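You operate a simulated robot arm through the tools that you are given. There is no shell and no other tool. Be economical: measure what you need, move in short steps, check, and stop when the job is done.

The job below is to be done with a simulated robot arm. You get a single attempt, and the scene is never put back.

TASK
Tip the leftover soup from both wide bowls into the food pail.
Fine: pail lid back on; brown bowl back in its spot, purple bowl stacked in it.

Only the result counts: the job must be done as asked and must still hold three seconds after the hand-in. Knocking over, shifting, dropping, spilling or breaking anything else fails it. A push-on lid holds only when it is set on centred and level and pressed home; a screw cap is set on level and turned clockwise until tight.

THE ROBOT
A 7-joint arm with a two-finger parallel gripper, fixed in place. Base frame: the origin is at the foot of the arm, x ahead of it, y to its left, z up; the work surface is at about z = 0.8. Units: m, rad, N and s.
With the tool pointing down near the work surface it reaches from about 0.1 to 0.66 m from the base axis. Its first joint turns from -1.152 to 1.152 rad. Payload 1.57 kg.
Tool frame: the origin (TCP) lies between the finger pads and is the grasp point; the fingertips stand 0.03 m ahead of it; z points along the fingers, y is the line along which they close. The gripper opens to 0.08 m. The fingers are 0.017 m wide and 0.012 m thick; the gripper's body (0.04 by 0.082 m) begins 0.08 m behind the TCP.
Orientation is told as [roll, pitch, yaw] about the base's x, y, z axes, in that order, counted from this pose: with the fingers straight down and closing along the base's y, the tool's x points along the base's -x, its y along +y and its z along -z.

THE INTERFACE
- The arm moves only by the tool jog_arm. Its argument "plan" is a list of rows, each a list of 7 numbers: the turn, a rotation vector about the tool's x, y, z in units of 45 degrees (1.0 is 45 degrees), then the shift along the tool's x, y, z in units of 500 mm (1.0 is 500 mm), then the gripper command, from -1 (fully open) to 1 (shut), values between in proportion. In form: [[rx, ry, rz, tx, ty, tz, claw], ...]. A call has 1 to 12 rows; each row is the pose to reach, as a shift and turn from the pose commanded when the call began, along the tool's axes at that moment. A call with a number of a shift or a turn outside -1 to 1 is refused whole. A row lasts 0.2 s, in which the tool goes at most 0.05 m and 0.15 rad; a call with a longer step from one row to the next is refused whole, and so is a gripper value outside its range. A pose out of reach is approached as far as the arm can. The call stops where the force on the tool passes 90 N (or 10 N more than at its start, if that is more) or the arm is blocked; 0.2 s more then pass. The fingers move at their own pace (about 0.072 m/s each) and stop on an object; they squeeze with about 21 N. The grip force told is the motor's: it shows also when the fingers shut on nothing. Time passes only in rows, and 0.2 s behind the last, so rows that repeat a pose let the fingers close. The reply holds the time, the measured pose of the TCP, the force on the tool along the base axes, the opening and the grip force, in the units named above and with some noise, with the torque about the TCP (base axes, N m) and any sound that the robot's microphone picked up.
- Cameras (640 x 400 px; columns grow to the right, rows downward): "scene" is fixed at [0.0437, 0.4354, 1.4269]; the picture's right is [-0.86, -0.51, 0.00], its down [-0.33, 0.55, -0.77] and it looks along [0.40, -0.66, -0.64] (base axes); focal length 277 px, centre (320, 200). "wrist" rides on the gripper at [0.072, -0.007, -0.122] in the tool frame; the picture's right is [0.09, 1.00, 0.00], its down [-0.84, 0.08, -0.54] and it looks along [-0.54, 0.05, 0.84] (tool axes); focal length 238 px, centre (320, 200). There is no depth. A picture from a camera that has moved, and an enlarged one, comes with that camera's place and axes in the base frame and with its lens. The place of the scene camera against the robot may be out by one fixed shift of up to 0.018 m in any direction.
- grab_frame(camera): a new picture of that camera. The clock stands still meanwhile.
- enlarge(camera, box): a new picture of the part [left, top, right, bottom] of that camera's present view, enlarged. The clock stands still meanwhile.
- sign_off(): hands the job in; it is judged then, once.

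Work in short steps. Places have to be worked out from the pictures, the camera data and where the tool is seen: move nearer, look again, correct. Check each grasp and each placing, and mend what went wrong. You have 120 turns and 64 pictures in all, those below and enlarged ones among them. Open the gripper and draw the arm clear of the work before you hand the job in, unless the task says otherwise; then end with one line.

The tools are called after "Call:" as a command line: name --pt "numbers of a row" for each row, then --argument value for the rest, lists and objects as JSON in quotes. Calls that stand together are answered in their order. jog_arm: Moves the arm, as the interface text tells. Its arguments: {"type":"object","properties":{"plan":{"type":"array"}},"required":["plan"]} The other tools are called the same way: grab_frame (camera) takes a picture; enlarge (camera, box) takes an enlarged picture of a part of a camera's view; sign_off () hands the job in.

At the start:

```text
time_s: 0.0
tool_pos: [0.3877, -0.0431, 1.1947]
tool_rot: [0.0, 0.001, 0.001]
ft_force: [-0.7, -0.2, 0.5]
wrist_torque: [0.03, -0.01, 0.0]
gripper_width: 0.0802
gripper_force: 0.1
```

scene: 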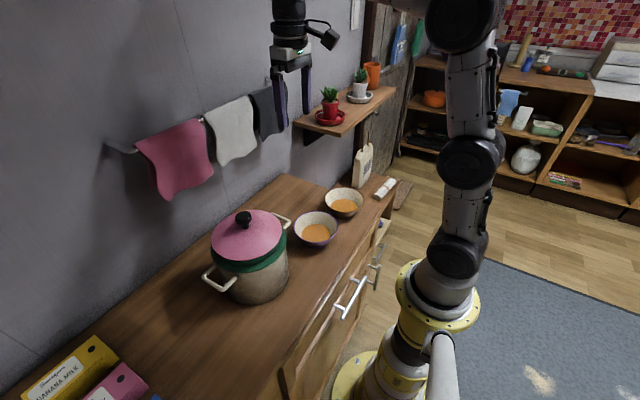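
wrist: 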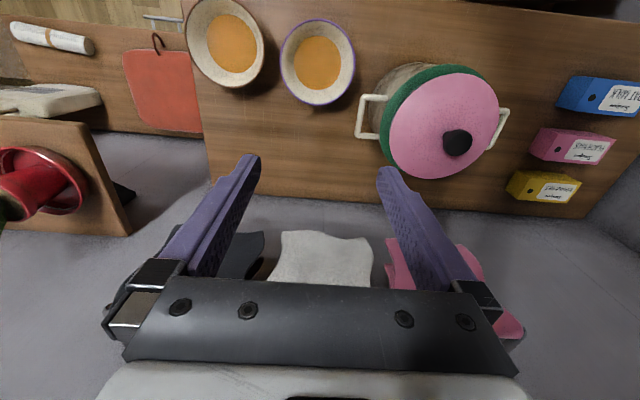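

The pink-lidded pot seems to be the pail, and the two soup bowls stand at about y=-0.05 and y=-0.2. I'll enlarge both views to see the details.

Call:
enlarge --camera "scene" --box '[180, 160, 400, 300]'

Call:
enlarge --camera "wrist" --box '[160, 0, 640, 230]'

```text
2.86 times, centred on (290, 230) of scene
camera zoom: at [0.0437, 0.4354, 1.4269], right [-0.86, -0.51, 0.0], down [-0.33, 0.55, -0.77], along [0.4, -0.66, -0.64], focal length 792 px, centre (406, 114)
```

zoom: 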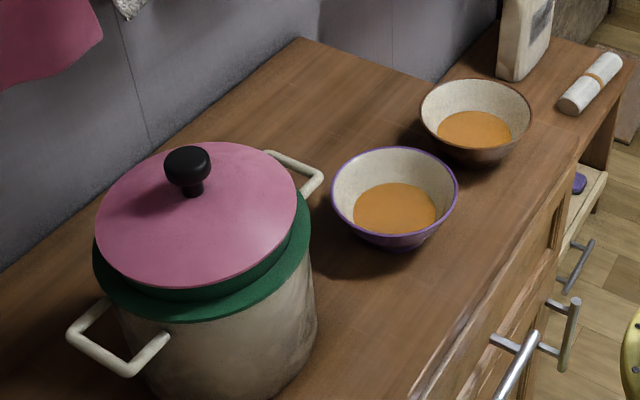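

```text
1.33 times, centred on (400, 115) of wrist
camera zoom: at [0.3153, -0.0505, 1.3165], right [-0.09, 1.0, 0.0], down [0.84, 0.08, 0.54], along [0.54, 0.05, -0.84], focal length 318 px, centre (213, 313)
```

zoom: 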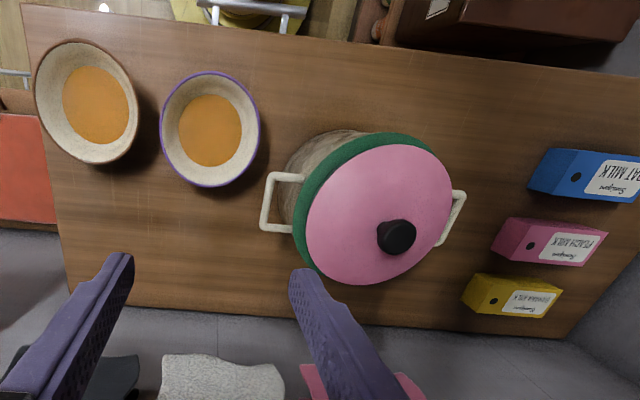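

Next I move back and left so the wrist camera looks straight at the pail lid from closer.

Call:
jog_arm --pt "0 0 0 0.043 0.077 0 -1" --pt "0 0 0 0.086 0.154 0 -1" --pt "0 0 0 0.13 0.231 0 -1" --pt "0 0 0 0.173 0.308 0 -1" --pt "0 0 0 0.216 0.386 0 -1" --pt "0 0 0 0.216 0.386 0 -1"

Call:
grab_frame --camera "wrist"

```text
time_s: 1.4
tool_pos: [0.2799, 0.1522, 1.1957]
tool_rot: [0.0, -0.001, 0.001]
ft_force: [0.8, 0.2, 0.4]
wrist_torque: [0.05, 0.01, -0.01]
gripper_width: 0.0801
gripper_force: 0.2
```

```text
59 pictures are left
camera wrist: at [0.2075, 0.1443, 1.3186], right [-0.09, 1.0, 0.0], down [0.84, 0.08, 0.54], along [0.54, 0.05, -0.84], focal length 238 px, centre (320, 200)
```

wrist: 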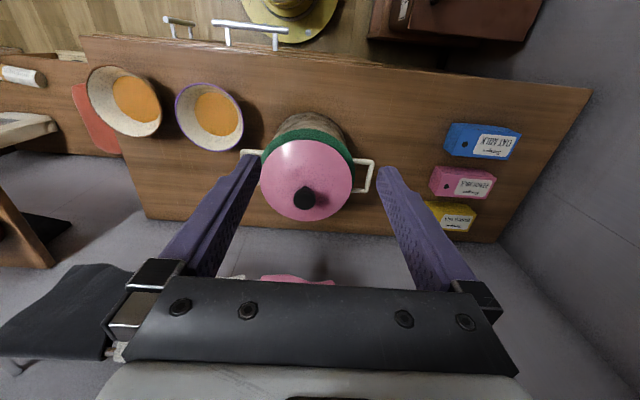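

Knob works out near (0.404, 0.139, 1.01). I'll enlarge the pail to see how the lid sits, and check the clear counter area to its left.

Call:
enlarge --camera "wrist" --box '[220, 90, 400, 240]'

Call:
enlarge --camera "scene" --box '[190, 195, 310, 310]'

```text
2.67 times, centred on (310, 165) of wrist
camera zoom: at [0.2075, 0.1443, 1.3186], right [-0.09, 1.0, 0.0], down [0.84, 0.08, 0.54], along [0.54, 0.05, -0.84], focal length 636 px, centre (347, 293)
```

zoom: 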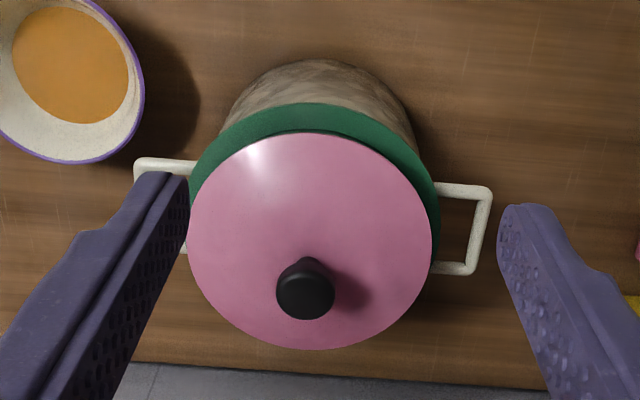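

```text
3.48 times, centred on (250, 252) of scene
camera zoom: at [0.0437, 0.4354, 1.4269], right [-0.86, -0.51, 0.0], down [-0.33, 0.55, -0.77], along [0.4, -0.66, -0.64], focal length 964 px, centre (564, 17)
```

zoom: 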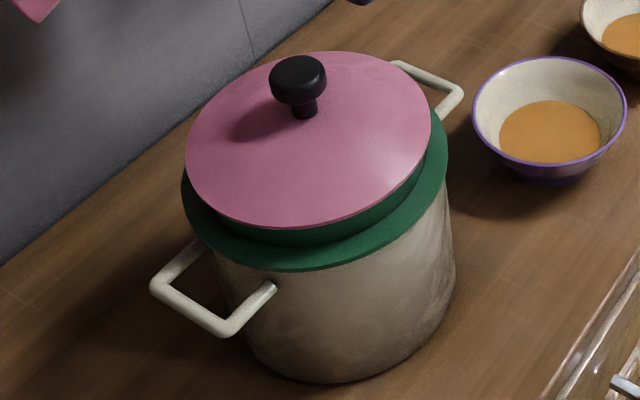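

The lid has a mushroom knob on a stem. I move above it (tips well clear) and look again to refine.

Call:
jog_arm --pt "0 0 0 -0.06 -0.006 0.05 -1" --pt "0 0 0 -0.12 -0.013 0.1 -1" --pt "0 0 0 -0.18 -0.02 0.15 -1" --pt "0 0 0 -0.249 -0.026 0.21 -1" --pt "0 0 0 -0.249 -0.026 0.21 -1"

Call:
grab_frame --camera "wrist"

Call:
enlarge --camera "scene" --box '[190, 130, 330, 270]'

```text
time_s: 2.6
tool_pos: [0.4044, 0.1383, 1.0885]
tool_rot: [0.0, 0.001, -0.001]
ft_force: [0.5, -0.2, -0.3]
wrist_torque: [-0.03, 0.01, 0.02]
gripper_width: 0.0801
gripper_force: 0.0
```

```text
56 pictures are left
camera wrist: at [0.3322, 0.1294, 1.2119], right [-0.09, 1.0, 0.0], down [0.84, 0.08, 0.54], along [0.54, 0.05, -0.84], focal length 238 px, centre (320, 200)
```

wrist: 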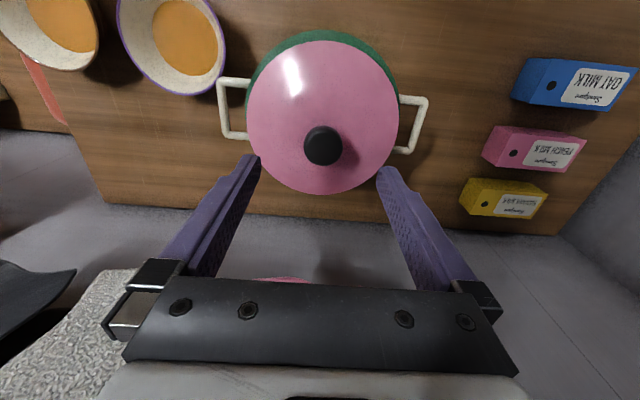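

```text
2.86 times, centred on (260, 200) of scene
camera zoom: at [0.0438, 0.4354, 1.4269], right [-0.86, -0.51, 0.0], down [-0.33, 0.55, -0.77], along [0.4, -0.66, -0.64], focal length 792 px, centre (491, 200)
```

zoom: 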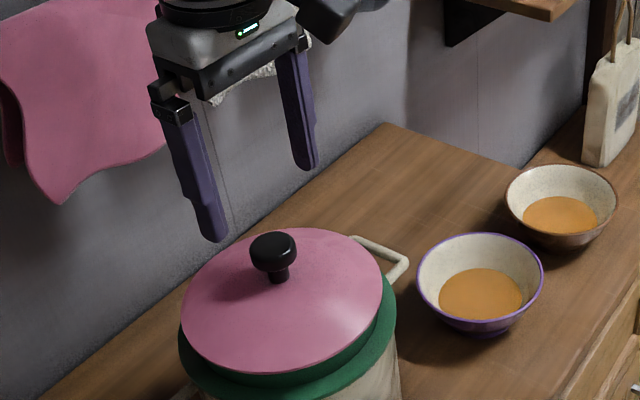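

Knob at (0.404, 0.138), cap centre around z=1.005. I lower to TCP z≈1.013, keeping the tips above the lid, and close.

Call:
jog_arm --pt "0 0 0 0 0 0.07 -1" --pt "0 0 0 0 0 0.12 -1" --pt "0 0 0 0 0 0.15 -1" --pt "0 0 0 0 0 0.15 0" --pt "0 0 0 0 0 0.15 1" --pt "0 0 0 0 0 0.15 1" --pt "0 0 0 0 0 0.15 1" --pt "0 0 0 0 0 0.15 1"

Call:
enlarge --camera "scene" --box '[190, 150, 310, 270]'

```text
time_s: 4.4
tool_pos: [0.4071, 0.1373, 1.0156]
tool_rot: [0.003, -0.007, 0.0]
ft_force: [-0.4, 12.2, 23.6]
wrist_torque: [0.42, 0.06, -0.02]
gripper_width: 0.0335
gripper_force: 20.9
```

```text
3.33 times, centred on (250, 210) of scene
camera zoom: at [0.0434, 0.4356, 1.4269], right [-0.86, -0.51, 0.0], down [-0.33, 0.55, -0.77], along [0.4, -0.66, -0.64], focal length 924 px, centre (553, 167)
```

zoom: 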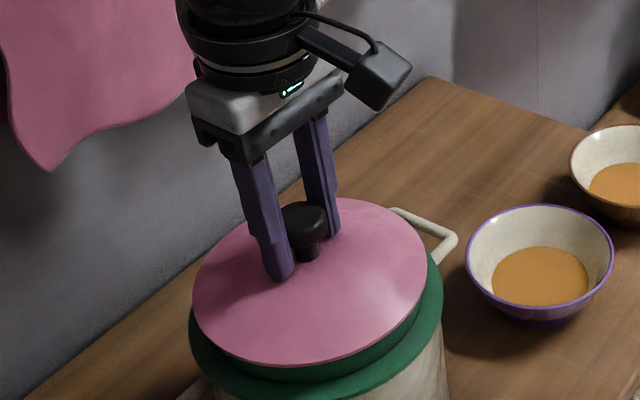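

Grip is firm on a 33.5 mm knob; the tips touch the lid lightly (lid top ≈0.986). I pull gently upwards.

Call:
jog_arm --pt "0 0 0 0 0 -0.008 1" --pt "0 0 0 0 0 -0.016 1" --pt "0 0 0 0 0 -0.024 1" --pt "0 0 0 0 0 -0.034 1" --pt "0 0 0 0 0 -0.044 1" --pt "0 0 0 0 0 -0.06 1"

Call:
enlarge --camera "scene" --box '[190, 140, 330, 280]'

```text
time_s: 5.8
tool_pos: [0.4036, 0.1361, 1.0432]
tool_rot: [0.0, 0.001, 0.0]
ft_force: [-0.3, 0.2, -0.1]
wrist_torque: [0.01, -0.01, 0.0]
gripper_width: 0.0331
gripper_force: 20.5
```

```text
2.86 times, centred on (260, 210) of scene
camera zoom: at [0.0437, 0.4354, 1.4269], right [-0.86, -0.51, 0.0], down [-0.33, 0.55, -0.77], along [0.4, -0.66, -0.64], focal length 792 px, centre (491, 171)
```

zoom: 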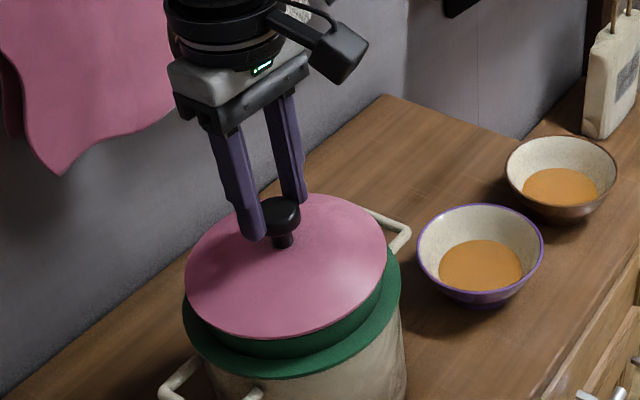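

The lid seems to have risen a little while the fingers slipped up the knob. I check with the wrist view.

Call:
grab_frame --camera "wrist"

Call:
enlarge --camera "scene" --box '[210, 190, 310, 290]'

```text
52 pictures are left
camera wrist: at [0.3317, 0.1295, 1.167], right [-0.09, 1.0, 0.0], down [0.84, 0.08, 0.54], along [0.54, 0.05, -0.84], focal length 238 px, centre (320, 200)
```

wrist: 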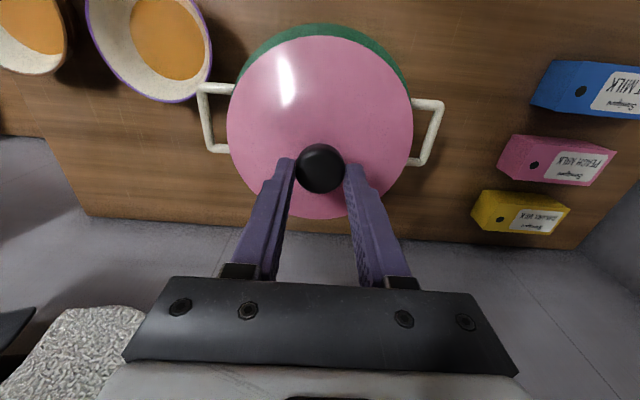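

```text
4.00 times, centred on (260, 240) of scene
camera zoom: at [0.0437, 0.4354, 1.4269], right [-0.86, -0.51, 0.0], down [-0.33, 0.55, -0.77], along [0.4, -0.66, -0.64], focal length 1109 px, centre (560, 40)
```

zoom: 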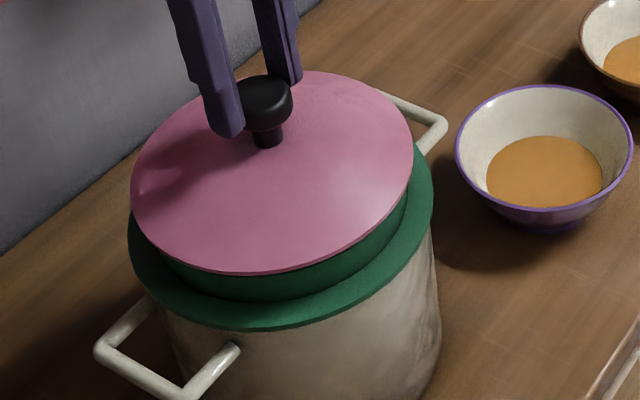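

I'm unsure whether it rose. I regrip lower with the tips just above the lid, then raise only a few mm and read the force.

Call:
jog_arm --pt "0 0 0 0 0 0 0.2" --pt "0 0 0 0 0 0 0" --pt "0 0 0 0 0 0.025 0" --pt "0 0 0 0 0 0.05 0" --pt "0 0 0 0 0 0.05 1" --pt "0 0 0 0 0 0.05 1" --pt "0 0 0 0 0 0.05 1" --pt "0 0 0 0 0 0.05 1"

Call:
jog_arm --pt "0 0 0 0 0 -0.004 1" --pt "0 0 0 0 0 -0.006 1"

Call:
jog_arm --pt "0 0 0 0 0 -0.004 1" --pt "0 0 0 0 0 -0.006 1"

```text
time_s: 7.6
tool_pos: [0.4035, 0.1375, 1.0191]
tool_rot: [-0.001, 0.002, 0.0]
ft_force: [-2.1, -7.2, 7.4]
wrist_torque: [-0.2, 0.28, 0.05]
gripper_width: 0.0328
gripper_force: 21.4
```

```text
time_s: 8.2
tool_pos: [0.4048, 0.1387, 1.0218]
tool_rot: [0.002, 0.001, -0.001]
ft_force: [0.8, 0.3, 0.6]
wrist_torque: [-0.04, -0.02, -0.02]
gripper_width: 0.0332
gripper_force: 21.4
```

```text
time_s: 8.8
tool_pos: [0.4041, 0.1371, 1.0234]
tool_rot: [0.0, 0.0, 0.001]
ft_force: [0.0, 0.2, -0.2]
wrist_torque: [0.01, -0.02, -0.01]
gripper_width: 0.0329
gripper_force: 21.4
```

Forces vanish as I rise, so it isn't stuck. I raise 5 cm more and look.

Call:
jog_arm --pt "0 0 0 0 0 -0.02 1" --pt "0 0 0 0 0 -0.04 1" --pt "0 0 0 0 0 -0.06 1" --pt "0 0 0 0 0 -0.08 1" --pt "0 0 0 0 0 -0.1 1" --pt "0 0 0 0 0 -0.1 1"

Call:
enlarge --camera "scene" --box '[190, 140, 330, 280]'

```text
time_s: 10.2
tool_pos: [0.4042, 0.1377, 1.0745]
tool_rot: [0.003, 0.001, -0.001]
ft_force: [0.7, -0.5, -1.2]
wrist_torque: [0.0, -0.04, 0.02]
gripper_width: 0.033
gripper_force: 21.6
```

```text
2.86 times, centred on (260, 210) of scene
camera zoom: at [0.0437, 0.4354, 1.4269], right [-0.86, -0.51, 0.0], down [-0.33, 0.55, -0.77], along [0.4, -0.66, -0.64], focal length 792 px, centre (491, 171)
```

zoom: 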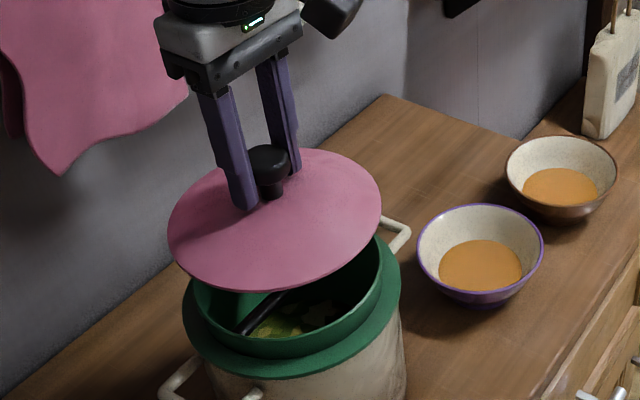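

The lid is off and held straight. I carry it to a free counter patch at about (0.285, 0.325), in front-left of the pail, and hover there.

Call:
jog_arm --pt "0 0 0 0 0 -0.04 1" --pt "0 0 0 0.04 0.062 -0.04 1" --pt "0 0 0 0.08 0.125 -0.04 1" --pt "0 0 0 0.12 0.187 -0.04 1" --pt "0 0 0 0.16 0.25 -0.04 1" --pt "0 0 0 0.2 0.312 -0.04 1" --pt "0 0 0 0.238 0.374 0.0 1" --pt "0 0 0 0.238 0.374 0.08 1" --pt "0 0 0 0.238 0.374 0.16 1" --pt "0 0 0 0.238 0.374 0.24 1" --pt "0 0 0 0.238 0.374 0.24 1"

Call:
grab_frame --camera "wrist"

Call:
grab_frame --camera "scene"

```text
time_s: 12.6
tool_pos: [0.2852, 0.3244, 0.9531]
tool_rot: [-0.001, 0.0, 0.001]
ft_force: [-0.3, 0.5, -1.0]
wrist_torque: [0.01, 0.01, 0.04]
gripper_width: 0.0331
gripper_force: 20.9
```

```text
49 pictures are left
camera wrist: at [0.2138, 0.3171, 1.0768], right [-0.09, 1.0, 0.0], down [0.84, 0.08, 0.54], along [0.54, 0.05, -0.84], focal length 238 px, centre (320, 200)
```

wrist: 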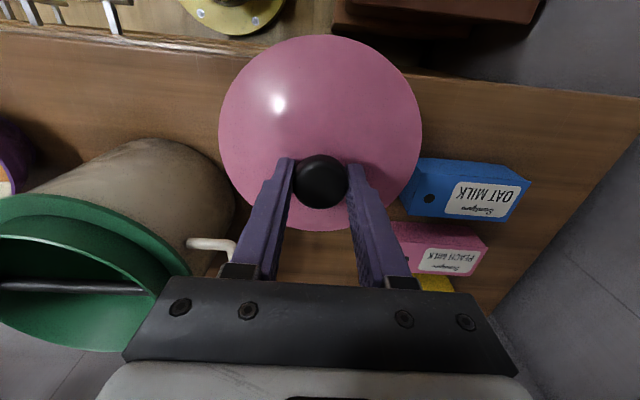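

```text
48 pictures are left
```

scene: 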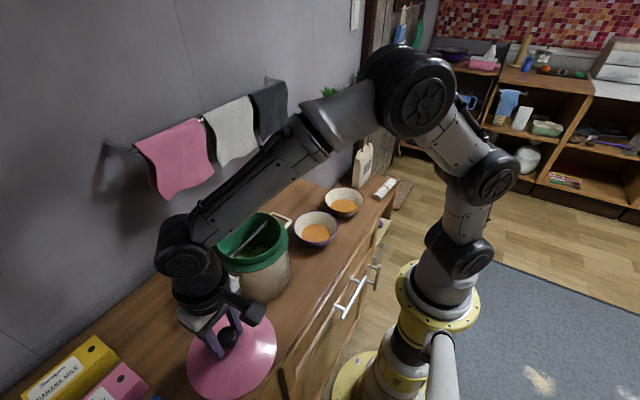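

The lid would overhang the front edge a bit; I shift 2 cm inward and lower toward the counter, stopping just above expected contact.

Call:
jog_arm --pt "0 0 0 -0.046 0.021 0 1" --pt "0 0 0 -0.046 0.021 0.06 1" --pt "0 0 0 -0.046 0.021 0.12 1" --pt "0 0 0 -0.046 0.021 0.17 1" --pt "0 0 0 -0.046 0.021 0.17 1"

Call:
jog_arm --pt "0 0 0 0 0 0.008 1" --pt "0 0 0 0 0 0.014 1"

Call:
grab_frame --camera "wrist"

```text
time_s: 13.8
tool_pos: [0.3074, 0.3352, 0.8697]
tool_rot: [-0.001, 0.001, 0.0]
ft_force: [0.3, -0.9, -1.1]
wrist_torque: [0.0, -0.03, -0.04]
gripper_width: 0.0332
gripper_force: 20.7
```

```text
time_s: 14.4
tool_pos: [0.3081, 0.3342, 0.8636]
tool_rot: [0.001, -0.001, -0.001]
ft_force: [-0.9, 0.1, 2.2]
wrist_torque: [-0.02, 0.21, -0.02]
gripper_width: 0.0331
gripper_force: 21.2
```

```text
47 pictures are left
camera wrist: at [0.2357, 0.3272, 0.9863], right [-0.09, 1.0, 0.0], down [0.84, 0.08, 0.54], along [0.54, 0.05, -0.84], focal length 238 px, centre (320, 200)
```

wrist: 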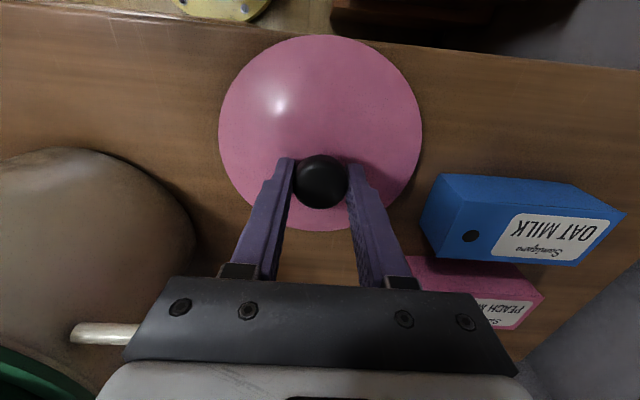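

Contact with the counter is felt. I lower 2 mm more, release and rise.

Call:
jog_arm --pt "0 0 0 0 0 0.003 1" --pt "0 0 0 0 0 0.003 0.3" --pt "0 0 0 0 0 0.003 -0.3" --pt "0 0 0 0 0 0.003 -0.6" --pt "0 0 0 0 0 0.003 -0.6" --pt "0 0 0 0 0 -0.06 -0.6" --pt "0 0 0 0 0 -0.14 -0.6" --pt "0 0 0 0 0 -0.22 -0.6" --pt "0 0 0 0 0 -0.3 -0.6" --pt "0 0 0 0 0 -0.38 -0.8" --pt "0 0 0 0 0 -0.46 -1" --pt "0 0 0 0 0 -0.54 -1"

Call:
grab_frame --camera "wrist"

```text
time_s: 17.0
tool_pos: [0.3094, 0.3363, 1.1354]
tool_rot: [-0.001, 0.0, 0.0]
ft_force: [0.2, 0.5, -0.6]
wrist_torque: [0.0, 0.0, 0.02]
gripper_width: 0.0798
gripper_force: 0.1
```

```text
46 pictures are left
camera wrist: at [0.2379, 0.3279, 1.2579], right [-0.09, 1.0, 0.0], down [0.84, 0.08, 0.54], along [0.54, 0.05, -0.84], focal length 238 px, centre (320, 200)
```

wrist: 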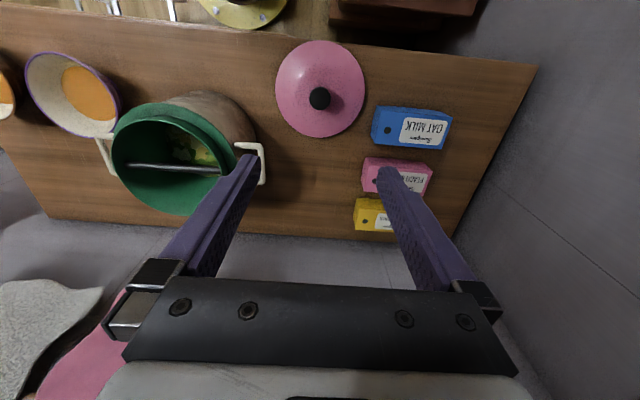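

Lid rests well on the counter. Now I move over toward the pail and bowls to measure them.

Call:
jog_arm --pt "0 0 0 0.01 -0.09 0 -1" --pt "0 0 0 0.02 -0.18 0 -1" --pt "0 0 0 0.03 -0.27 0 -1" --pt "0 0 0 0.04 -0.36 0 -1" --pt "0 0 0 0.05 -0.45 0 -1" --pt "0 0 0 0.06 -0.54 0 -1" --pt "0 0 0 0.06 -0.62 0 -1" --pt "0 0 0 0.06 -0.66 0 -1" --pt "0 0 0 0.06 -0.66 0 -1"

Call:
grab_frame --camera "wrist"

Call:
enlarge --camera "scene" --box '[200, 170, 380, 300]'

```text
time_s: 19.0
tool_pos: [0.2782, 0.0059, 1.1336]
tool_rot: [-0.002, 0.001, -0.001]
ft_force: [-0.6, -0.4, -0.3]
wrist_torque: [-0.01, -0.01, 0.02]
gripper_width: 0.0799
gripper_force: 0.1
```

```text
45 pictures are left
camera wrist: at [0.2063, -0.0025, 1.256], right [-0.09, 1.0, 0.0], down [0.84, 0.08, 0.54], along [0.54, 0.05, -0.84], focal length 238 px, centre (320, 200)
```

wrist: 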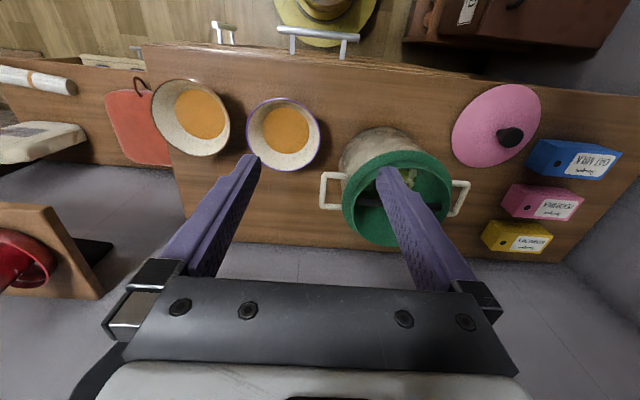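

```text
3.08 times, centred on (290, 235) of scene
camera zoom: at [0.0437, 0.4354, 1.4269], right [-0.86, -0.51, 0.0], down [-0.33, 0.55, -0.77], along [0.4, -0.66, -0.64], focal length 853 px, centre (412, 92)
```

zoom: 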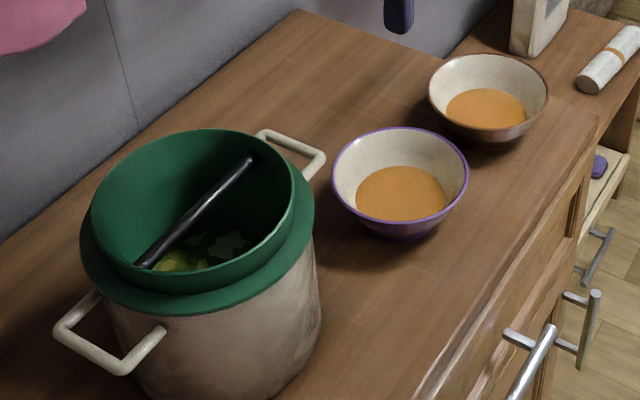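

Triangulated: purple rim centre ≈(0.337,-0.053,0.855), r≈0.062; brown rim ≈(0.323,-0.204,0.857), r≈0.064; pail ≈(0.40,0.14), rim ≈0.97. My plan is to pinch each rim on the far-right side and tip it over the pail with the hand swinging over; I first test that end pose with the empty hand.

Call:
jog_arm --pt "0 0 -0.133 -0.049 0.054 -0.018 -1" --pt "0 0 -0.267 -0.098 0.107 -0.037 -1" --pt "0 0 -0.4 -0.146 0.161 -0.055 -1" --pt "0 0 -0.533 -0.195 0.214 -0.074 -1" --pt "0 0 -0.667 -0.244 0.268 -0.092 -1" --pt "0 0 -0.667 -0.244 0.268 -0.092 -1"

Call:
jog_arm --pt "0.17 0 0 0 0 0 -1" --pt "0.34 0 0 0 0 0 -1" --pt "0.51 0 0 0 0 0 -1" --pt "0.68 0 0 0 0 0 -1" --pt "0.85 0 0 0 0 0 -1" --pt "1 0 0 0 0 0 -1" --pt "1 0 0 0 0 0 -1"

Call:
jog_arm --pt "0.17 0 0 0 0 0 -1" --pt "0.34 0 0 0 0 0 -1" --pt "0.51 0 0 0 0 0 -1" --pt "0.68 0 0 0 0 0 -1" --pt "0.85 0 0 0 0 0 -1" --pt "1 0 0 0 0 0 -1" --pt "1 0 0 0 0 0 -1"

```text
time_s: 20.4
tool_pos: [0.3985, 0.138, 1.1786]
tool_rot: [0.0, -0.001, 0.525]
ft_force: [-0.5, -0.3, 0.4]
wrist_torque: [-0.02, -0.02, 0.0]
gripper_width: 0.0799
gripper_force: 0.1
```

```text
time_s: 22.0
tool_pos: [0.3992, 0.1379, 1.1787]
tool_rot: [-0.787, 0.001, 0.525]
ft_force: [0.4, -0.1, -0.3]
wrist_torque: [-0.04, 0.02, 0.02]
gripper_width: 0.0801
gripper_force: 0.0
```

```text
time_s: 23.6
tool_pos: [0.4004, 0.1385, 1.1793]
tool_rot: [-1.572, 0.0, 0.524]
ft_force: [0.4, 0.1, -1.0]
wrist_torque: [0.04, 0.0, 0.02]
gripper_width: 0.0801
gripper_force: 0.1
```

The horizontal pose is reachable. I test 25° more, then view the scene.

Call:
jog_arm --pt "0.17 0 0 0 0 0 -1" --pt "0.34 0 0 0 0 0 -1" --pt "0.51 0 0 0 0 0 -1" --pt "0.67 0 0 0 0 0 -1" --pt "0.67 0 0 0 0 0 -1"

Call:
grab_frame --camera "scene"

```text
time_s: 24.8
tool_pos: [0.4029, 0.1356, 1.1826]
tool_rot: [-2.096, 0.001, 0.525]
ft_force: [0.8, 0.6, -0.8]
wrist_torque: [0.0, -0.02, -0.01]
gripper_width: 0.0801
gripper_force: 0.1
out of reach, approached as far as the arm can: row 3, 4, 5
```

```text
43 pictures are left
```

scene: 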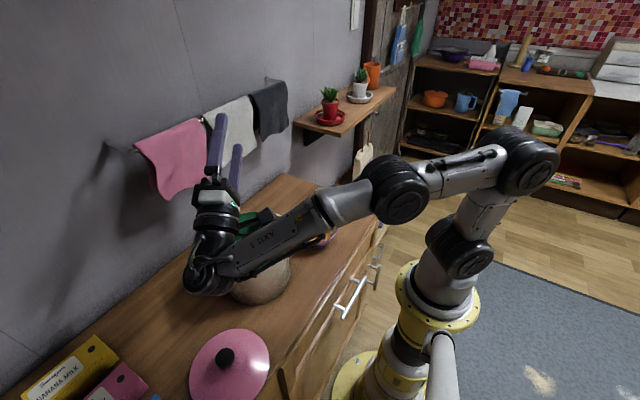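

Around 110–120° is the limit, which suffices. I rotate the hand back upright.

Call:
jog_arm --pt "-0.17 0 0 0 0 0 -1" --pt "-0.34 0 0 0 0 0 -1" --pt "-0.51 0 0 0 0 0 -1" --pt "-0.68 0 0 0 0 0 -1" --pt "-0.85 0 0 0 0 0 -1" --pt "-1 0 0 0 0 0 -1"

Call:
jog_arm --pt "-0.17 0 0 0 0 0 -1" --pt "-0.34 0 0 0 0 0 -1" --pt "-0.51 0 0 0 0 0 -1" --pt "-0.68 0 0 0 0 0 -1" --pt "-0.85 0 0 0 0 0 -1" --pt "-1 0 0 0 0 0 -1"

Call:
jog_arm --pt "-0.17 0 0 0 0 0 -1" --pt "-0.34 0 0 0 0 0 -1" --pt "-0.51 0 0 0 0 0 -1" --pt "-0.67 0 0 0 0 0 -1" --pt "-0.67 0 0 0 0 0 -1"

```text
time_s: 26.2
tool_pos: [0.4024, 0.137, 1.1818]
tool_rot: [-1.308, 0.0, 0.527]
ft_force: [0.3, 0.7, 0.9]
wrist_torque: [-0.01, 0.01, -0.02]
gripper_width: 0.0801
gripper_force: 0.1
```

```text
time_s: 27.6
tool_pos: [0.4034, 0.136, 1.1805]
tool_rot: [-0.523, -0.001, 0.524]
ft_force: [0.9, -0.3, 0.0]
wrist_torque: [0.0, -0.01, 0.01]
gripper_width: 0.0802
gripper_force: 0.1
```

```text
time_s: 28.8
tool_pos: [0.4036, 0.1367, 1.1813]
tool_rot: [0.002, 0.0, 0.525]
ft_force: [-0.7, -0.3, -0.7]
wrist_torque: [0.01, -0.01, 0.0]
gripper_width: 0.0801
gripper_force: 0.0
```

Now to a hover over the purple bowl's grasp point (azimuth -60°), with the hand leaned outward 26° to match the wall slope.

Call:
jog_arm --pt "-0.1 0 0 0.06 -0.077 0 -1" --pt "-0.2 0 0 0.12 -0.154 0 -1" --pt "-0.3 0 0 0.18 -0.231 0 -1" --pt "-0.4 0 0 0.24 -0.308 0.03 -1" --pt "-0.5 0 0 0.305 -0.385 0.07 -1" --pt "-0.578 0 0 0.305 -0.385 0.16 -1" --pt "-0.578 0 0 0.305 -0.385 0.25 -1" --pt "-0.578 0 0 0.305 -0.385 0.322 -1" --pt "-0.578 0 0 0.305 -0.385 0.322 -1"

Call:
grab_frame --camera "wrist"

Call:
enlarge --camera "scene" --box '[240, 140, 400, 260]'

```text
refused: row 4 steps farther than a row can; nothing moved
```

```text
42 pictures are left
camera wrist: at [0.3437, 0.0933, 1.3044], right [-0.58, 0.82, 0.0], down [0.69, 0.49, 0.54], along [0.44, 0.31, -0.84], focal length 238 px, centre (320, 200)
```

wrist: 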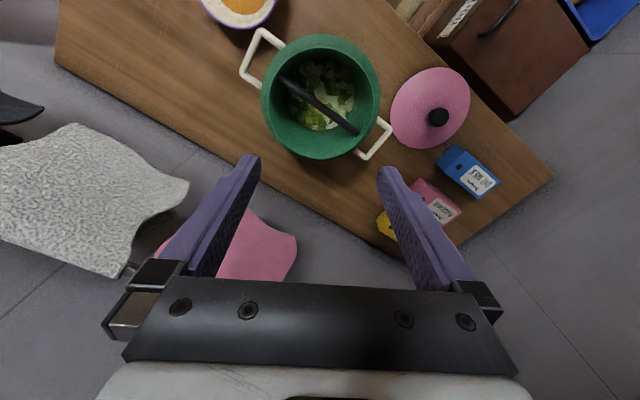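

```text
3.33 times, centred on (320, 200) of scene
camera zoom: at [0.0437, 0.4354, 1.4269], right [-0.86, -0.51, 0.0], down [-0.33, 0.55, -0.77], along [0.4, -0.66, -0.64], focal length 924 px, centre (320, 200)
```

zoom: 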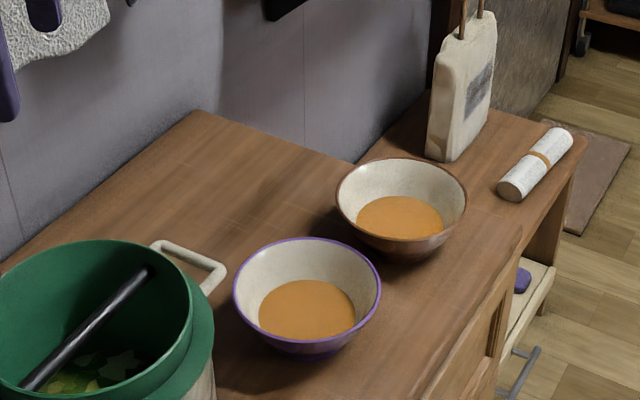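

The combined step was too long; I resend with the descent separated.

Call:
jog_arm --pt "-0.1 0 0 0.06 -0.077 0 -1" --pt "-0.2 0 0 0.12 -0.154 0 -1" --pt "-0.3 0 0 0.18 -0.231 0 -1" --pt "-0.4 0 0 0.24 -0.308 0 -1" --pt "-0.5 0 0 0.3 -0.38 0 -1" --pt "-0.578 0 0 0.305 -0.385 0.08 -1" --pt "-0.578 0 0 0.305 -0.385 0.16 -1" --pt "-0.578 0 0 0.305 -0.385 0.24 -1" --pt "-0.578 0 0 0.305 -0.385 0.322 -1" --pt "-0.578 0 0 0.305 -0.385 0.322 -1"

Call:
grab_frame --camera "wrist"

Call:
enlarge --camera "scene" --box '[240, 120, 400, 260]'

```text
time_s: 31.0
tool_pos: [0.3665, -0.107, 1.0172]
tool_rot: [0.454, 0.001, 0.524]
ft_force: [0.3, -0.2, -0.1]
wrist_torque: [-0.02, -0.03, -0.01]
gripper_width: 0.0799
gripper_force: 0.0
```

```text
40 pictures are left
camera wrist: at [0.334, -0.196, 1.1252], right [-0.53, 0.73, 0.44], down [0.81, 0.27, 0.52], along [0.26, 0.63, -0.73], focal length 238 px, centre (320, 200)
```

wrist: 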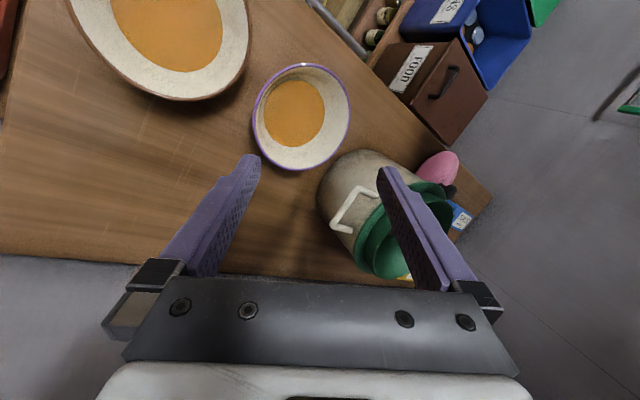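

```text
2.86 times, centred on (320, 190) of scene
camera zoom: at [0.0437, 0.4354, 1.4269], right [-0.86, -0.51, 0.0], down [-0.33, 0.55, -0.77], along [0.4, -0.66, -0.64], focal length 792 px, centre (320, 229)
```

zoom: 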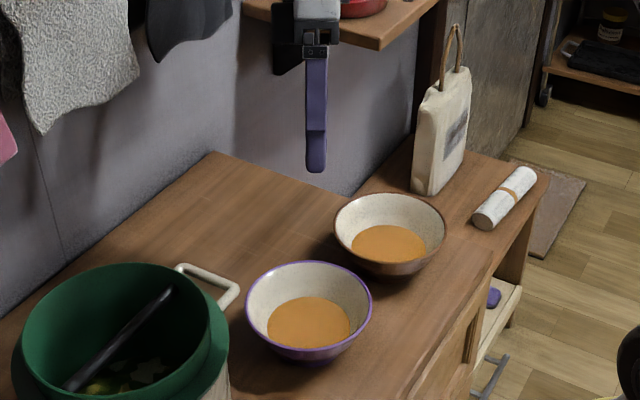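

A brown box labelled "FOOD" appears below the counter; I need to check whether that could be the food pail.

Call:
enlarge --camera "wrist" --box '[300, 0, 640, 200]'

Call:
enlarge --camera "wrist" --box '[230, 40, 390, 180]'

```text
1.88 times, centred on (470, 100) of wrist
camera zoom: at [0.334, -0.196, 1.1252], right [-0.53, 0.73, 0.44], down [0.81, 0.27, 0.52], along [0.26, 0.63, -0.73], focal length 449 px, centre (38, 388)
```

zoom: 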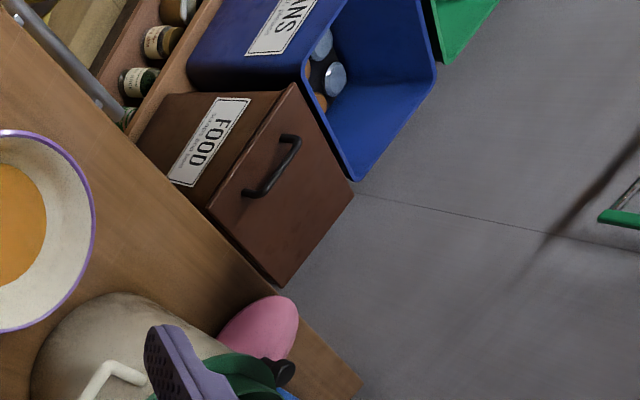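

```text
2.86 times, centred on (310, 110) of wrist
camera zoom: at [0.334, -0.196, 1.1252], right [-0.53, 0.73, 0.44], down [0.81, 0.27, 0.52], along [0.26, 0.63, -0.73], focal length 681 px, centre (349, 457)
```

zoom: 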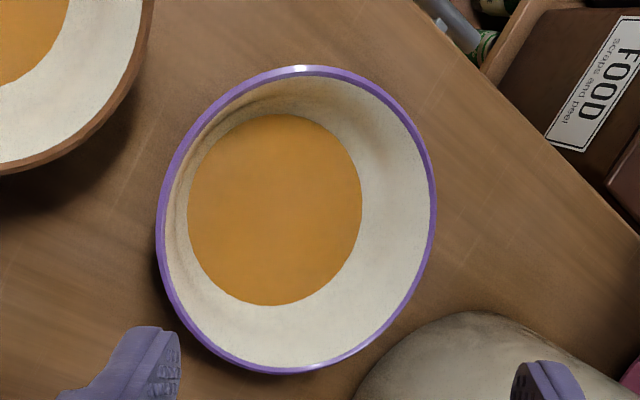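

That is a floor bin ("scraps and peel"), out of reach; the lidded pail of scraps on the counter is the target. I now line up on the purple bowl's rim with a narrower opening and stop 4 cm short.

Call:
jog_arm --pt "0 0 0 0 -0.07 0.01 0.1" --pt "0 0 0 0 -0.143 0.035 0.1" --pt "0 0 0 0 -0.143 0.12 0.1" --pt "0 0 0 0 -0.143 0.195 0.1" --pt "0 0 0 0 -0.143 0.195 0.1"

Call:
grab_frame --camera "wrist"

Call:
enlarge --camera "scene" --box '[270, 150, 370, 260]'

```text
time_s: 32.2
tool_pos: [0.3808, -0.1249, 0.9004]
tool_rot: [0.454, 0.0, 0.523]
ft_force: [-0.1, 0.4, -1.1]
wrist_torque: [0.0, 0.04, 0.0]
gripper_width: 0.0358
gripper_force: 0.0
```

```text
36 pictures are left
camera wrist: at [0.3472, -0.2141, 1.0072], right [-0.53, 0.73, 0.44], down [0.81, 0.27, 0.52], along [0.26, 0.63, -0.73], focal length 238 px, centre (320, 200)
```

wrist: 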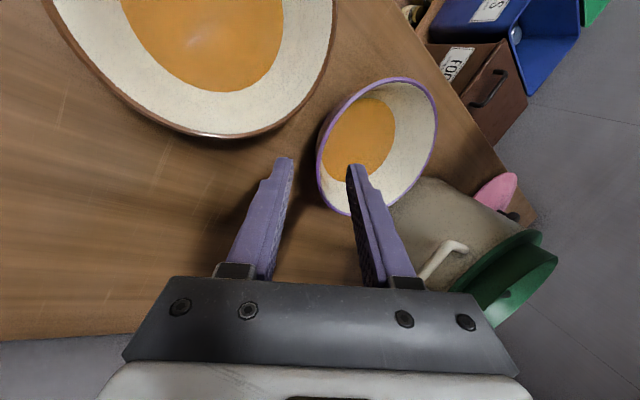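

```text
3.64 times, centred on (320, 205) of scene
camera zoom: at [0.0437, 0.4354, 1.4269], right [-0.86, -0.51, 0.0], down [-0.33, 0.55, -0.77], along [0.4, -0.66, -0.64], focal length 1008 px, centre (320, 182)
```

zoom: 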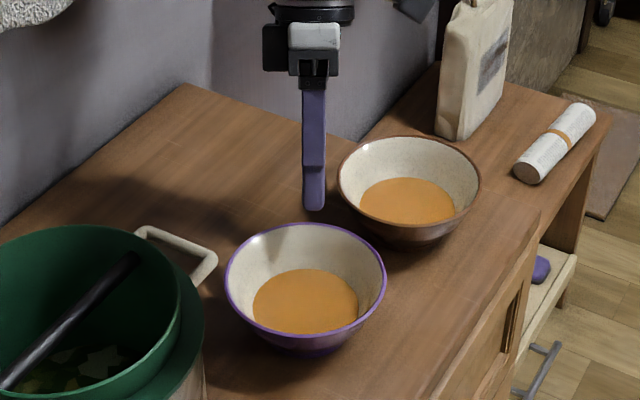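

The rim lies between the fingers' line as planned. I advance 4.2 cm along the fingers and close.

Call:
jog_arm --pt "0 0 0 0 0 0.04 0.1" --pt "0 0 0 0 0 0.084 0.1" --pt "0 0 0 0 0 0.084 0.1"

Call:
jog_arm --pt "0 0 0 0 0 0 0.5" --pt "0 0 0 0 0 0 0.8" --pt "0 0 0 0 0 0 1" --pt "0 0 0 0 0 0 1" --pt "0 0 0 0 0 0 1"

Call:
enlarge --camera "scene" --box '[270, 150, 370, 260]'

```text
time_s: 33.0
tool_pos: [0.371, -0.1096, 0.862]
tool_rot: [0.454, 0.001, 0.525]
ft_force: [0.1, -0.3, 0.0]
wrist_torque: [-0.03, -0.02, 0.0]
gripper_width: 0.036
gripper_force: 0.0
```

```text
time_s: 34.2
tool_pos: [0.3704, -0.1094, 0.8637]
tool_rot: [0.454, 0.001, 0.525]
ft_force: [-2.7, 3.0, 4.9]
wrist_torque: [0.37, 0.03, 0.06]
gripper_width: 0.0066
gripper_force: 21.3
```

```text
3.64 times, centred on (320, 205) of scene
camera zoom: at [0.0436, 0.4354, 1.4269], right [-0.86, -0.51, 0.0], down [-0.33, 0.55, -0.77], along [0.4, -0.66, -0.64], focal length 1008 px, centre (320, 182)
```

zoom: 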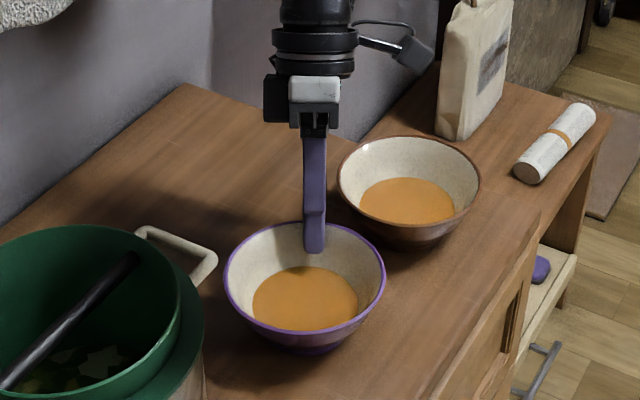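

Rim gripped (6.6 mm). I lift straight up 3 cm and check for droop.

Call:
jog_arm --pt "0 0 0 0 0.009 -0.018 1" --pt "0 0 0 0 0.0175 -0.036 1" --pt "0 0 0 0 0.0263 -0.0539 1" --pt "0 0 0 0 0.0263 -0.0539 1"

Call:
enlarge --camera "scene" --box '[270, 150, 370, 260]'

```text
time_s: 35.2
tool_pos: [0.3697, -0.1116, 0.8932]
tool_rot: [0.453, 0.0, 0.525]
ft_force: [0.8, 1.0, -3.0]
wrist_torque: [-0.15, -0.07, 0.0]
gripper_width: 0.0064
gripper_force: 21.2
```

```text
3.64 times, centred on (320, 205) of scene
camera zoom: at [0.0438, 0.4354, 1.4269], right [-0.86, -0.51, 0.0], down [-0.33, 0.55, -0.77], along [0.4, -0.66, -0.64], focal length 1008 px, centre (320, 182)
```

zoom: 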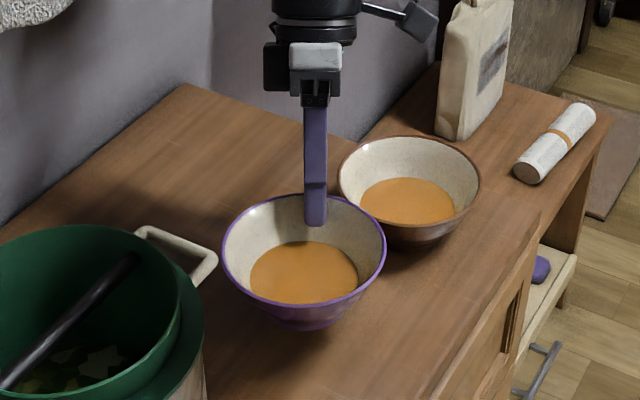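

The bowl hangs level (~0.25 kg). I lift it to z≈1.125 and pre-tilt it 20° (well below the spill angle) so the hand stays off the towels.

Call:
jog_arm --pt "0 0 0 0 0.02 -0.042 1" --pt "0 0 0 0 0.045 -0.092 1" --pt "0 0 0 0 0.07 -0.144 1" --pt "0 0 0 0 0.095 -0.195 1" --pt "0 0 0 0 0.12 -0.247 1" --pt "0 0 0 0 0.145 -0.298 1" --pt "0.07 0 0 0 0.17 -0.349 1" --pt "0.16 0 0 0 0.19 -0.39 1" --pt "0.26 0 0 0 0.203 -0.417 1" --pt "0.35 0 0 0 0.203 -0.417 1" --pt "0.444 0 0 0 0.203 -0.417 1" --pt "0.444 0 0 0 0.203 -0.417 1"

Call:
grab_frame --camera "scene"

```text
time_s: 37.8
tool_pos: [0.3691, -0.1104, 1.1257]
tool_rot: [0.105, 0.0, 0.524]
ft_force: [0.2, -0.4, -3.1]
wrist_torque: [-0.14, -0.05, -0.03]
gripper_width: 0.0062
gripper_force: 20.8
```

```text
32 pictures are left
```

scene: 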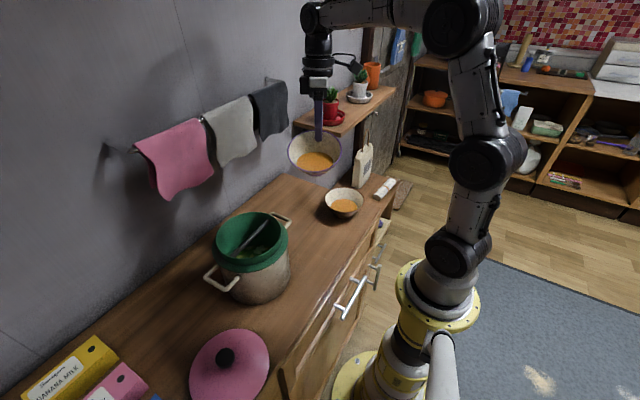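

Holding fine. Now I move the tilted bowl sideways so its pouring lip comes over the pail's middle.

Call:
jog_arm --pt "0 0 0 -0.025 0.011 0.001 1" --pt "0 0 0 -0.065 0.028 0.003 1" --pt "0 0 0 -0.11 0.048 0.005 1" --pt "0 0 0 -0.155 0.068 0.007 1" --pt "0 0 0 -0.2 0.087 0.009 1" --pt "0 0 0 -0.245 0.107 0.011 1" --pt "0 0 0 -0.285 0.125 0.013 1" --pt "0 0 0 -0.309 0.135 0.014 1" --pt "0 0 0 -0.309 0.135 0.014 1"

Call:
grab_frame --camera "scene"

Call:
grab_frame --camera "wrist"

```text
time_s: 39.8
tool_pos: [0.4709, 0.0277, 1.1268]
tool_rot: [0.106, -0.001, 0.524]
ft_force: [-0.2, 0.4, -2.9]
wrist_torque: [-0.15, -0.05, 0.01]
gripper_width: 0.0062
gripper_force: 20.7
```

```text
31 pictures are left
```

scene: 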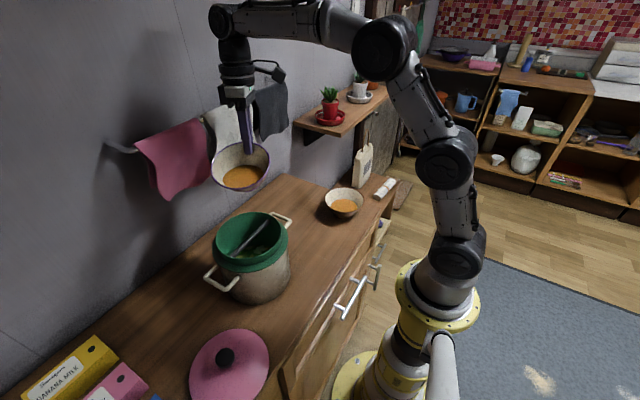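

```text
30 pictures are left
camera wrist: at [0.4176, -0.0267, 1.2485], right [-0.58, 0.81, 0.1], down [0.71, 0.44, 0.55], along [0.4, 0.39, -0.83], focal length 238 px, centre (320, 200)
```

wrist: 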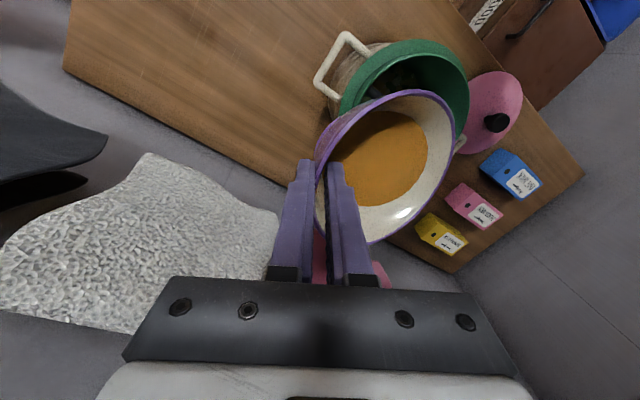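

The lip is over the pail mouth. I begin pouring slowly, holding the lip in place, to about 47°, then look.

Call:
jog_arm --pt "0.1 0 0 0 0.0074 0.0008 1" --pt "0.2 0 0 0 0.016 0.0017 1" --pt "0.3 0 0 0 0.026 0.0027 1" --pt "0.4 0 0 0 0.0374 0.0039 1" --pt "0.5 0 0 0 0.05 0.0052 1" --pt "0.6 0 0 0 0.0634 0.0067 1"

Call:
grab_frame --camera "scene"

```text
time_s: 41.2
tool_pos: [0.4539, 0.0534, 1.1256]
tool_rot: [-0.366, 0.0, 0.523]
ft_force: [0.2, 0.0, -2.4]
wrist_torque: [-0.08, 0.01, -0.02]
gripper_width: 0.0061
gripper_force: 20.8
```

```text
29 pictures are left
```

scene: 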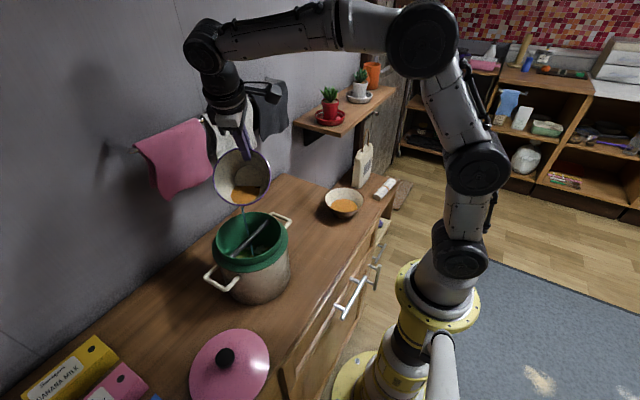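

Soup reaches the lip over the opening. I continue tilting to about 92°.

Call:
jog_arm --pt "0.1 0 0 0 0.0138 -0.0053 1" --pt "0.2 0 0 0 0.0286 -0.011 1" --pt "0.3 0 0 0 0.0439 -0.0168 1" --pt "0.4 0 0 0 0.059 -0.025 1" --pt "0.5 0 0 0 0.075 -0.034 1" --pt "0.6 0 0 0 0.091 -0.044 1" --pt "0.7 0 0 0 0.107 -0.0545 1" --pt "0.8 0 0 0 0.124 -0.065 1" --pt "0.9 0 0 0 0.1405 -0.075 1" --pt "1.0 0 0 0 0.1585 -0.082 1" --pt "1.0 0 0 0 0.1585 -0.082 1"

Call:
grab_frame --camera "scene"

```text
time_s: 43.6
tool_pos: [0.4089, 0.1324, 1.1355]
tool_rot: [-1.152, 0.001, 0.525]
ft_force: [-0.8, 0.0, -2.6]
wrist_torque: [0.07, 0.07, 0.02]
gripper_width: 0.006
gripper_force: 20.9
```

```text
28 pictures are left
```

scene: 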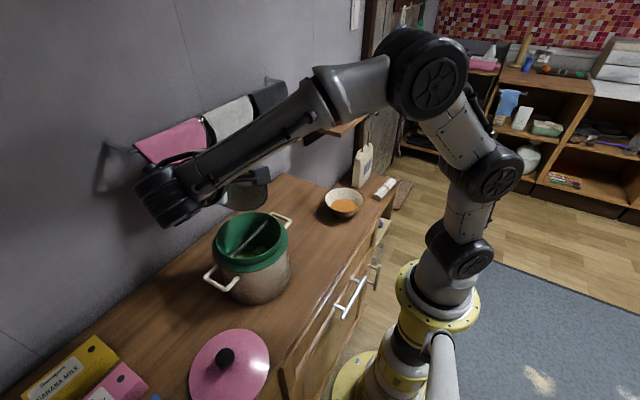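

I check the bowl through the wrist camera, then tilt further.

Call:
grab_frame --camera "wrist"

Call:
enlarge --camera "scene" --box '[190, 160, 300, 310]'

```text
27 pictures are left
camera wrist: at [0.2917, 0.1879, 1.1921], right [-0.28, 0.3, -0.91], down [0.46, 0.87, 0.15], along [0.84, -0.38, -0.39], focal length 238 px, centre (320, 200)
```

wrist: 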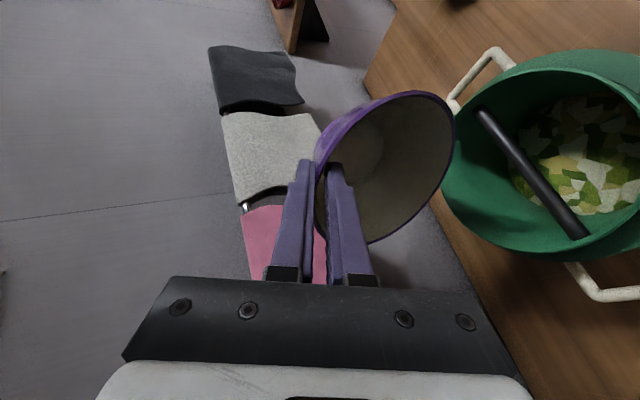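

```text
2.67 times, centred on (245, 235) of scene
camera zoom: at [0.0437, 0.4354, 1.4269], right [-0.86, -0.51, 0.0], down [-0.33, 0.55, -0.77], along [0.4, -0.66, -0.64], focal length 739 px, centre (520, 107)
```

zoom: 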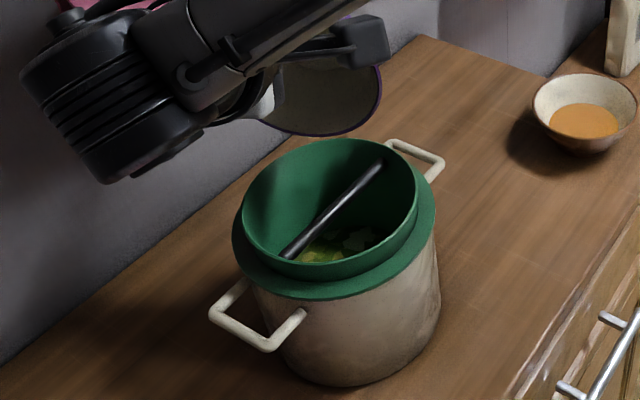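

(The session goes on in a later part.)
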